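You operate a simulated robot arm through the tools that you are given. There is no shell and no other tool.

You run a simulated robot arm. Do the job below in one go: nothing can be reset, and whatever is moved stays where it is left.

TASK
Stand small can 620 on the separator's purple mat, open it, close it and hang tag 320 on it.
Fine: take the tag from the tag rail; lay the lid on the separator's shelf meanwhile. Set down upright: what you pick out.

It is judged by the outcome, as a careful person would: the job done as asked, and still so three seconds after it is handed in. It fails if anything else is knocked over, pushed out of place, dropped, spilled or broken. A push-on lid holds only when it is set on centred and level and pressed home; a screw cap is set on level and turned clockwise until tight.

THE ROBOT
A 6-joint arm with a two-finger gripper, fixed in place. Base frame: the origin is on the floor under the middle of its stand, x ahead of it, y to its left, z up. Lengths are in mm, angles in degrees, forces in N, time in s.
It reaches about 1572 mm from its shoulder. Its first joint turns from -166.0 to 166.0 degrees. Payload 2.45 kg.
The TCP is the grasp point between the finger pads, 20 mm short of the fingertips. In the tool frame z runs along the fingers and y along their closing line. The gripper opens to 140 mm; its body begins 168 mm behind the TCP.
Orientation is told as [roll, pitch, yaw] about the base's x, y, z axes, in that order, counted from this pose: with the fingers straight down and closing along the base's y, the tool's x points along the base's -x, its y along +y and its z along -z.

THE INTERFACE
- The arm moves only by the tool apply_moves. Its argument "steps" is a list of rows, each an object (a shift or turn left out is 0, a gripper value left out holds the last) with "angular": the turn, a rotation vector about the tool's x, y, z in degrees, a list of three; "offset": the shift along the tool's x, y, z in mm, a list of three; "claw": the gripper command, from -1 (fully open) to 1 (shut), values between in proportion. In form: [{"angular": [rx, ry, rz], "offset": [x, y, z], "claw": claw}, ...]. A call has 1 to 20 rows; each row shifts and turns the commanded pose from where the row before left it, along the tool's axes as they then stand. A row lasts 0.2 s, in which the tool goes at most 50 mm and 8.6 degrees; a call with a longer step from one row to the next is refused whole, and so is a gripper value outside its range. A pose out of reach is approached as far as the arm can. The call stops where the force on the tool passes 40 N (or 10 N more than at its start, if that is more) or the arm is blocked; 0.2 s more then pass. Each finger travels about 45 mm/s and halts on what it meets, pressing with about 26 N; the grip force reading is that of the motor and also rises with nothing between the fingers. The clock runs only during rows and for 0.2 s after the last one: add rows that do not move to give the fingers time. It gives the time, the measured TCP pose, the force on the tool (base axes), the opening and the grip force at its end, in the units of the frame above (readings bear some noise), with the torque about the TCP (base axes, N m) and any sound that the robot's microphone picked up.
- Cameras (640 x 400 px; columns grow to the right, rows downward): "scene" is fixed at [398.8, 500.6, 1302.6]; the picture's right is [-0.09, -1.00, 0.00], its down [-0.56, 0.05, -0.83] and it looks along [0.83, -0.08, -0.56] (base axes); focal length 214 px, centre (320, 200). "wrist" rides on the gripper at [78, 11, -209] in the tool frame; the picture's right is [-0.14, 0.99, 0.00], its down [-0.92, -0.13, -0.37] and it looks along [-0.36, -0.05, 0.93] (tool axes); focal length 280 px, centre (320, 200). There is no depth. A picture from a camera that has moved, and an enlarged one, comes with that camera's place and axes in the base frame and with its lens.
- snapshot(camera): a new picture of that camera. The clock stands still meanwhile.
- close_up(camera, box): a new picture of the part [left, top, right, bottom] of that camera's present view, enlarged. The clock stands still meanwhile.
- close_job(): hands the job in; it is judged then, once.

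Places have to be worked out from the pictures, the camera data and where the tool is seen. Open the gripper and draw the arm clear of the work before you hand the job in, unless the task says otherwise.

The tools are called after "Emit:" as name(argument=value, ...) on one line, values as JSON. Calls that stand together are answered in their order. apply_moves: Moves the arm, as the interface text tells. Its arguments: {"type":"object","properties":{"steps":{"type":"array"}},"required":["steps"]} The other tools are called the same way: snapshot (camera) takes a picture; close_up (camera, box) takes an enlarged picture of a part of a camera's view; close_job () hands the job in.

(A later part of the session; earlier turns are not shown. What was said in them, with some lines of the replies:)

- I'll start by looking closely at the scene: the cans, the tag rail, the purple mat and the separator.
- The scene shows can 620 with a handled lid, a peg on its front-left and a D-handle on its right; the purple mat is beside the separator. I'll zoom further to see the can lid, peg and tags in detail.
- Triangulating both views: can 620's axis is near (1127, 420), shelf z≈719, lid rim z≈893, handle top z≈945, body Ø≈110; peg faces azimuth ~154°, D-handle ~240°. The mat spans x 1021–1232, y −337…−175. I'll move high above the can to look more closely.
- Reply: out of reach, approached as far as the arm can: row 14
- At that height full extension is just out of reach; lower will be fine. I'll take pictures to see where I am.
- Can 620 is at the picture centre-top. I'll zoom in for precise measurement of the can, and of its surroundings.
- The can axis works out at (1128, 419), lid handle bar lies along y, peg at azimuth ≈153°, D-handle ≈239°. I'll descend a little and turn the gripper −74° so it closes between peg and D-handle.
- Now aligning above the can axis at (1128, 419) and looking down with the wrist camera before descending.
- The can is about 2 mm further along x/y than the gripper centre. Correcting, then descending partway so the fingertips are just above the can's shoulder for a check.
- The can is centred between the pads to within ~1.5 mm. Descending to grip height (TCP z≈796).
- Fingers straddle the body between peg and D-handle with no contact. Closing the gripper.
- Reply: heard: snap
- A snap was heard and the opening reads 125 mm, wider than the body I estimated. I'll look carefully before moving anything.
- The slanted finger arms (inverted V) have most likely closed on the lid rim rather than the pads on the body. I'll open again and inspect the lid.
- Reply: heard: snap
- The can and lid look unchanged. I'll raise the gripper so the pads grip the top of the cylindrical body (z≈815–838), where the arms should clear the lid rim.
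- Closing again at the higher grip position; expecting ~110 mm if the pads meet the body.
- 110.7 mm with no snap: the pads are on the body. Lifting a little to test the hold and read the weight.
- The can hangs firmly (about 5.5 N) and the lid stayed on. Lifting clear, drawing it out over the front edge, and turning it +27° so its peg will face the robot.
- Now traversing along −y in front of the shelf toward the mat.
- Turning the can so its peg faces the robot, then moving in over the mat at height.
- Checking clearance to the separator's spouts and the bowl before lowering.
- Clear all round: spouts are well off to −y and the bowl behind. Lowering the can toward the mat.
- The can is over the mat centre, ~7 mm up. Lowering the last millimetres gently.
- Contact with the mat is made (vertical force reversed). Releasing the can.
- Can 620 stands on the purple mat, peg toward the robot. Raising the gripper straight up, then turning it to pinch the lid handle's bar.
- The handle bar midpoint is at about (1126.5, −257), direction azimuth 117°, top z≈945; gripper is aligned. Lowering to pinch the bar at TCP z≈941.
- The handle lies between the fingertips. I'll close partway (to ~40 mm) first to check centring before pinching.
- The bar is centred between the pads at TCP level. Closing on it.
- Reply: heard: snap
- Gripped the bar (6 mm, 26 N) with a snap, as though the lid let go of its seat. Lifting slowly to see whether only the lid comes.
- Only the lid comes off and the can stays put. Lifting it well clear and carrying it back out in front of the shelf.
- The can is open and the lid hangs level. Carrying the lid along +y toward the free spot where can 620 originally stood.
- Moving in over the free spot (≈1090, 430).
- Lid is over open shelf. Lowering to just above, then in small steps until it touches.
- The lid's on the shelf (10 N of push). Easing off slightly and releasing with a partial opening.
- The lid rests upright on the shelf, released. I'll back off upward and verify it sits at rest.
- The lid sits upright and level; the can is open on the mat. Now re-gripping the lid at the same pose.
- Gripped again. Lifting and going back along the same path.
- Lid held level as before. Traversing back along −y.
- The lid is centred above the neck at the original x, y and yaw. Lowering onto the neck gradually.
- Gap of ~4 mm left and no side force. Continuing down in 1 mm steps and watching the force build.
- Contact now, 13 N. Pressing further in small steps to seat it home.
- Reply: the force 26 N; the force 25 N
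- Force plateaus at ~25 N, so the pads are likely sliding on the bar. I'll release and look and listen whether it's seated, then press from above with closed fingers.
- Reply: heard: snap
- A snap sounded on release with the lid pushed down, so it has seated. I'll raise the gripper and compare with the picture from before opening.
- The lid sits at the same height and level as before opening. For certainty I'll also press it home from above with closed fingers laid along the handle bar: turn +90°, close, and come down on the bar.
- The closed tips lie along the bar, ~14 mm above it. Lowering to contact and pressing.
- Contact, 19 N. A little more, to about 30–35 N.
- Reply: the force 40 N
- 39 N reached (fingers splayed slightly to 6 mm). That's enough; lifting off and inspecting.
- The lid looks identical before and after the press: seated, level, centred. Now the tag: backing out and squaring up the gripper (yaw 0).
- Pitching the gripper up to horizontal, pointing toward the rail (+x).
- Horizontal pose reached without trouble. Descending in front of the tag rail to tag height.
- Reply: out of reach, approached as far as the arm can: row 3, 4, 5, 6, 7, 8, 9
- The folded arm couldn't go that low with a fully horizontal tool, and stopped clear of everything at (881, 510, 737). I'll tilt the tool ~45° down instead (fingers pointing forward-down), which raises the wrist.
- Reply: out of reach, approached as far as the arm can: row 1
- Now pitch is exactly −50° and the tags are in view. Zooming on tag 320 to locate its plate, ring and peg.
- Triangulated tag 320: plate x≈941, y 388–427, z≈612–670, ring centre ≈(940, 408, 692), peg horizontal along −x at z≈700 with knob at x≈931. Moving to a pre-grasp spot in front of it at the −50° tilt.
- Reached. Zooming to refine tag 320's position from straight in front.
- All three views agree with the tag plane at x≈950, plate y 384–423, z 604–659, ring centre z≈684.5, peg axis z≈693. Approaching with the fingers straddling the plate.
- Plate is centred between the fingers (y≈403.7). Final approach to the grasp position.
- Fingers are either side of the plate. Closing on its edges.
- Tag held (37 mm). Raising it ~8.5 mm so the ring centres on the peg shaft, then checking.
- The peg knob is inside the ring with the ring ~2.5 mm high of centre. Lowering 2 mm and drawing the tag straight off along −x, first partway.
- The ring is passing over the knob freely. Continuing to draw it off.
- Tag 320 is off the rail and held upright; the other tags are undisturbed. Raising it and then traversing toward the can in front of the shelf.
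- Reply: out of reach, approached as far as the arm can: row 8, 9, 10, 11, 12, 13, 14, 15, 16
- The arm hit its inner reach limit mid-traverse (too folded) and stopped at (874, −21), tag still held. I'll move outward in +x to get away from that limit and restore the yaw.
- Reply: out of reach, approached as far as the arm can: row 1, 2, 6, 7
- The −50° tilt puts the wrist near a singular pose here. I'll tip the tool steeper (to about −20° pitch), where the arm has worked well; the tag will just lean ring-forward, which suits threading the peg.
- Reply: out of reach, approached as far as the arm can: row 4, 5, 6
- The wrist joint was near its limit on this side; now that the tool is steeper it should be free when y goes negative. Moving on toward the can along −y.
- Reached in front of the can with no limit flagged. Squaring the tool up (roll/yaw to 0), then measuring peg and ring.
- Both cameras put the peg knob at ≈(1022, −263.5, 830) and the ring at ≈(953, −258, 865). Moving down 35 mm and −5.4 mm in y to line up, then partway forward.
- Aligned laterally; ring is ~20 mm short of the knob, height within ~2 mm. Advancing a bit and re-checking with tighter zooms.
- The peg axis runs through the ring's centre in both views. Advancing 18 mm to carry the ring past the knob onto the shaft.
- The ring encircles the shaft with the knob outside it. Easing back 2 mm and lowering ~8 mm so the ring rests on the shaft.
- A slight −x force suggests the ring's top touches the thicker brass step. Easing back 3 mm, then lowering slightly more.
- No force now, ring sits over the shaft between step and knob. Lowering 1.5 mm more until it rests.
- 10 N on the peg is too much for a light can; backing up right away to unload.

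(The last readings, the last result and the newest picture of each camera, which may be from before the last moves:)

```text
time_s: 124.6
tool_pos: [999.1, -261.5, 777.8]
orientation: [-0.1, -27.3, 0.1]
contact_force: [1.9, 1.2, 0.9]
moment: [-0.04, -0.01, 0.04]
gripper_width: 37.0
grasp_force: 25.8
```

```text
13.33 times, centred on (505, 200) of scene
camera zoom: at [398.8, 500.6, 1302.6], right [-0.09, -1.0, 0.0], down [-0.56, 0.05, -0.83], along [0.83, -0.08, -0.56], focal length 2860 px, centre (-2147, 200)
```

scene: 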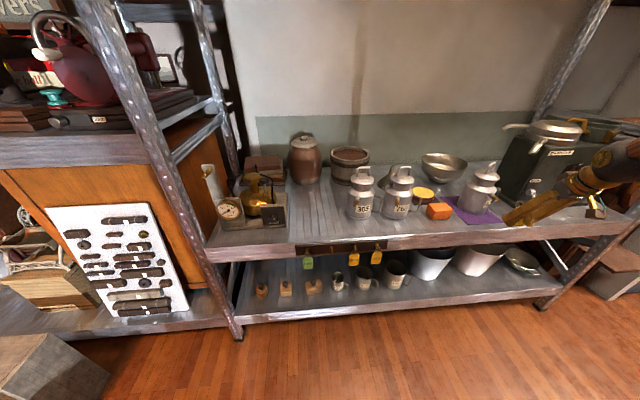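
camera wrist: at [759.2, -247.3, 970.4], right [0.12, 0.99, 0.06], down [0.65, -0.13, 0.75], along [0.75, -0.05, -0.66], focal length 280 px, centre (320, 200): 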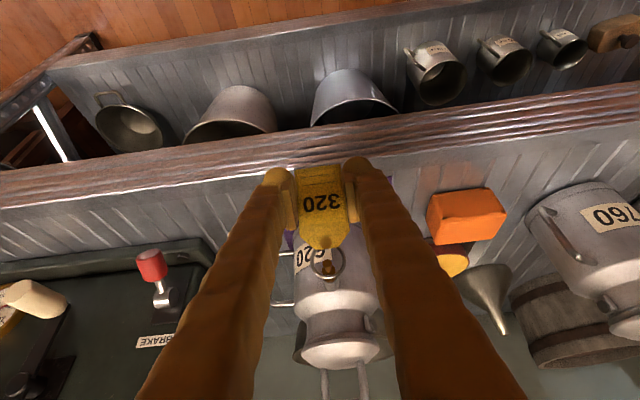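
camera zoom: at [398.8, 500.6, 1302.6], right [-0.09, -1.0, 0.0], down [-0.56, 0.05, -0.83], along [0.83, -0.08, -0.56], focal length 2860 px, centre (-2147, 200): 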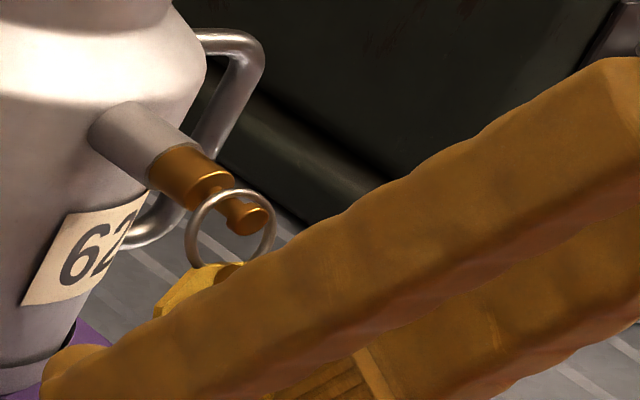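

Unloaded, can standing upright, ring over the shaft. Releasing the tag by opening to ~60 mm.

Emit:
apply_moves(steps=[{"claw": 0.143}, {}, {}, {}, {}, {}, {}])

Emit:
close_up(camera="scene", box=[480, 180, 530, 230])

Emit:
close_up(camera="wrist", box=[260, 160, 400, 320])

```text
time_s: 126.2
tool_pos: [999.8, -261.4, 775.8]
orientation: [0.1, -27.2, 0.0]
contact_force: [-0.2, -0.3, 0.3]
moment: [-0.03, -0.01, -0.03]
gripper_width: 60.0
grasp_force: 0.2
```

```text
8.00 times, centred on (505, 205) of scene
camera zoom: at [398.8, 500.6, 1302.6], right [-0.09, -1.0, 0.0], down [-0.56, 0.05, -0.83], along [0.83, -0.08, -0.56], focal length 1716 px, centre (-1160, 160)
```

zoom: 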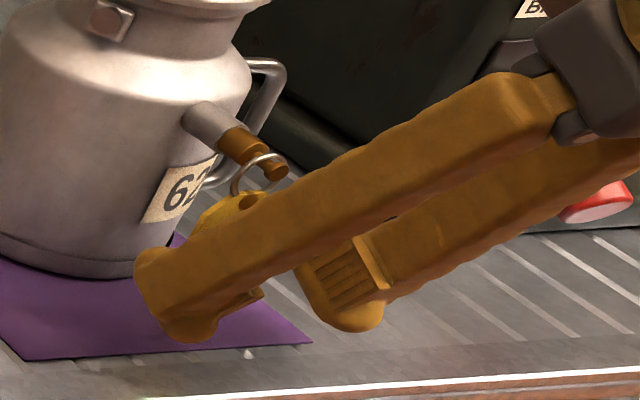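

```text
2.50 times, centred on (330, 240) of wrist
camera zoom: at [834.1, -252.8, 927.8], right [0.12, 0.99, 0.06], down [0.65, -0.13, 0.75], along [0.75, -0.05, -0.66], focal length 701 px, centre (295, 100)
```

zoom: 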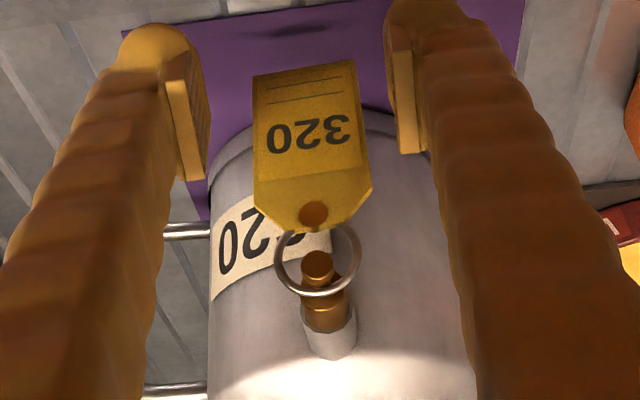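

Tag 320 hangs on the peg behind the knob. Opening a little wider and withdrawing straight back along −x.

Emit:
apply_moves(steps=[{"claw": -0.1}, {}, {"offset": [8.9, 0, -4.6]}, {"offset": [17.8, 0, -9.1]}, {"offset": [26.7, 0, -13.7]}, {"offset": [17.8, 0, -9.1]}, {}, {}])

Emit:
close_up(camera="scene", box=[470, 160, 530, 230])

Emit:
snapshot(camera="wrist")

```text
time_s: 128.0
tool_pos: [919.6, -263.4, 777.2]
orientation: [0.0, -27.1, -0.1]
contact_force: [0.1, 0.1, 0.5]
moment: [0.0, 0.0, 0.01]
gripper_width: 77.1
grasp_force: 0.1
```

```text
5.71 times, centred on (500, 195) of scene
camera zoom: at [398.8, 500.6, 1302.6], right [-0.09, -1.0, 0.0], down [-0.56, 0.05, -0.83], along [0.83, -0.08, -0.56], focal length 1226 px, centre (-709, 229)
```

zoom: 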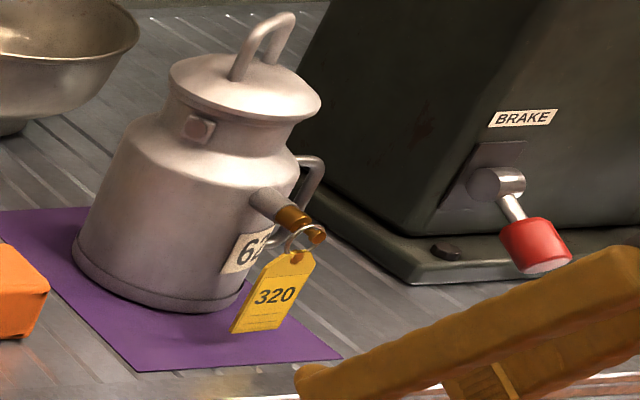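

```text
taken
camera wrist: at [754.4, -253.2, 928.1], right [0.12, 0.99, 0.06], down [0.65, -0.13, 0.75], along [0.75, -0.05, -0.66], focal length 280 px, centre (320, 200)
```

wrist: 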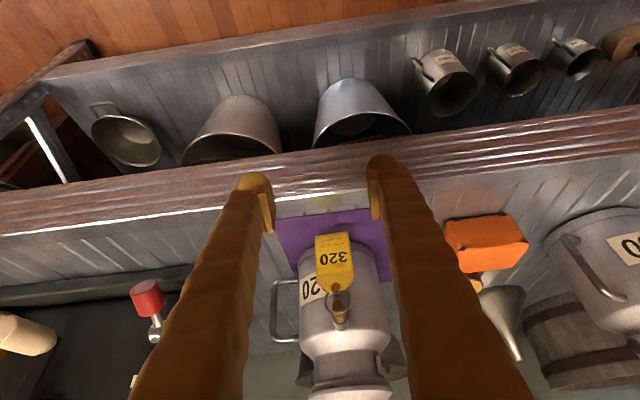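

The tag hangs freely with its number showing. Drawing the arm up and clear, then a final inspection.

Emit:
apply_moves(steps=[{"offset": [-11.4, 0, -22.2]}, {"offset": [-18.3, 0, -35.6]}, {"offset": [-18.3, 0, -35.6]}, {"offset": [-18.3, 0, -35.6]}, {"offset": [-18.3, 0, -35.6]}, {"offset": [-18.3, 0, -35.6], "claw": -1}, {}, {}, {}, {}])

Emit:
snapshot(camera="scene")

Emit:
close_up(camera="scene", box=[470, 150, 520, 200])

Emit:
close_up(camera="scene", box=[440, 150, 540, 240])

Emit:
snapshot(camera="wrist")

```text
time_s: 130.2
tool_pos: [918.0, -262.2, 1001.8]
orientation: [0.0, -27.2, 0.0]
contact_force: [-0.2, 0.5, -0.3]
moment: [-0.01, -0.02, -0.03]
gripper_width: 140.1
grasp_force: 0.0
```

```text
taken
```

scene: 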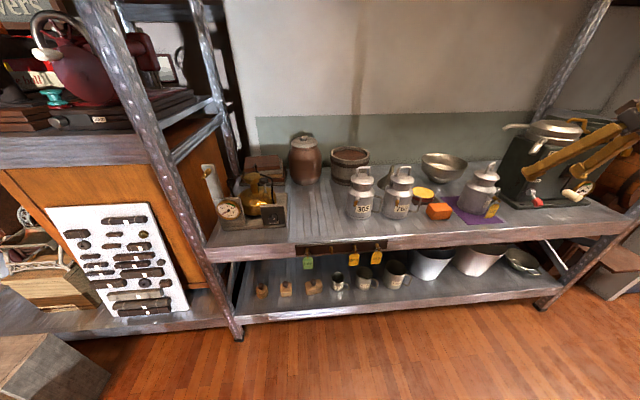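

```text
8.00 times, centred on (495, 175) of scene
camera zoom: at [398.8, 500.6, 1302.6], right [-0.09, -1.0, 0.0], down [-0.56, 0.05, -0.83], along [0.83, -0.08, -0.56], focal length 1716 px, centre (-1080, 400)
```

zoom: 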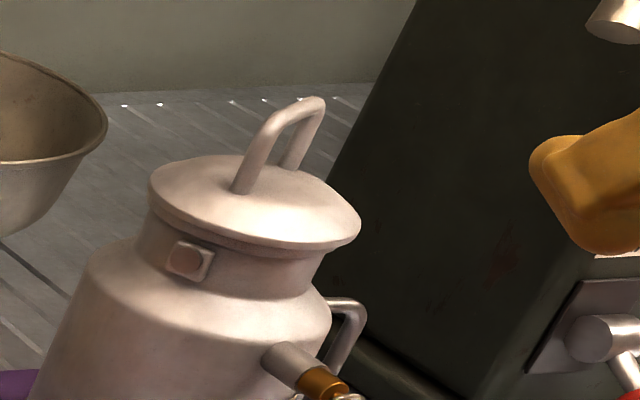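

```text
4.44 times, centred on (490, 195) of scene
camera zoom: at [398.8, 500.6, 1302.6], right [-0.09, -1.0, 0.0], down [-0.56, 0.05, -0.83], along [0.83, -0.08, -0.56], focal length 953 px, centre (-436, 222)
```

zoom: 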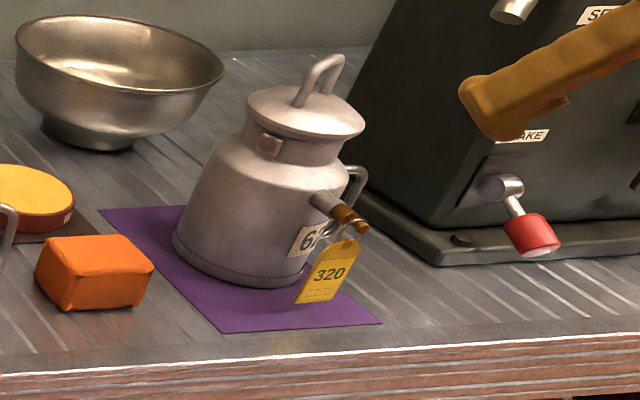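

```text
taken
camera wrist: at [754.1, -252.3, 1152.1], right [0.12, 0.99, 0.06], down [0.65, -0.13, 0.75], along [0.75, -0.05, -0.66], focal length 280 px, centre (320, 200)
```

wrist: 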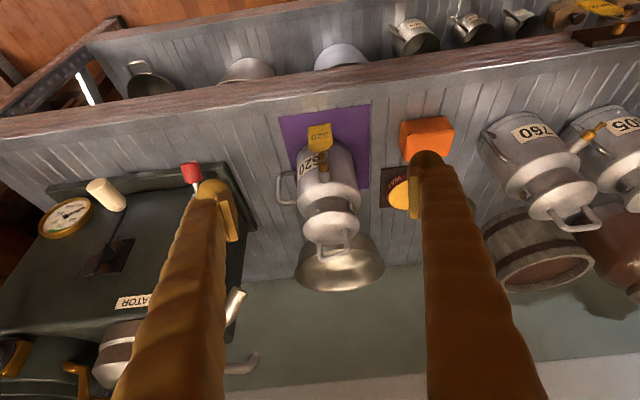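

Final check: can 620 stands upright on the purple mat with the lid seated level, tag 320 hangs on its peg with the number showing, and the other cans, tags, block and bowl are where they were. The gripper is open and the arm is clear, so I'm handing the job in.

Emit:
close_job()

```text
The job is handed in.
```

Small can 620 is on the separator's purple mat with its lid back on and tag 320 hanging from its peg. I've handed the job in but have no verdict yet.

- **Can:** It stands upright near the middle of the mat. I turned it about 27° from its old orientation so the peg faces the robot.
- **Lid:** I took it off, laid it upright on the separator's shelf where the can used to stand, then put it back. There was a snap as I released it, and I pressed it down again from above (39 N). In the pictures it sits as it did before I opened it.
- **Tag:** It came off the tag rail cleanly and hangs on the can's peg, held on by the knob, with its number showing.
- **Slips along the way:**
  - My first grip on the can squeezed the lid rim instead of the body. I let go and re-gripped lower risk on the body itself, with no visible harm.
  - While hanging the tag I briefly pushed about 10 N down on the peg and backed off at once. The can stayed upright.

In the final pictures nothing else appears moved. The gripper is open and the arm is drawn back from the can.
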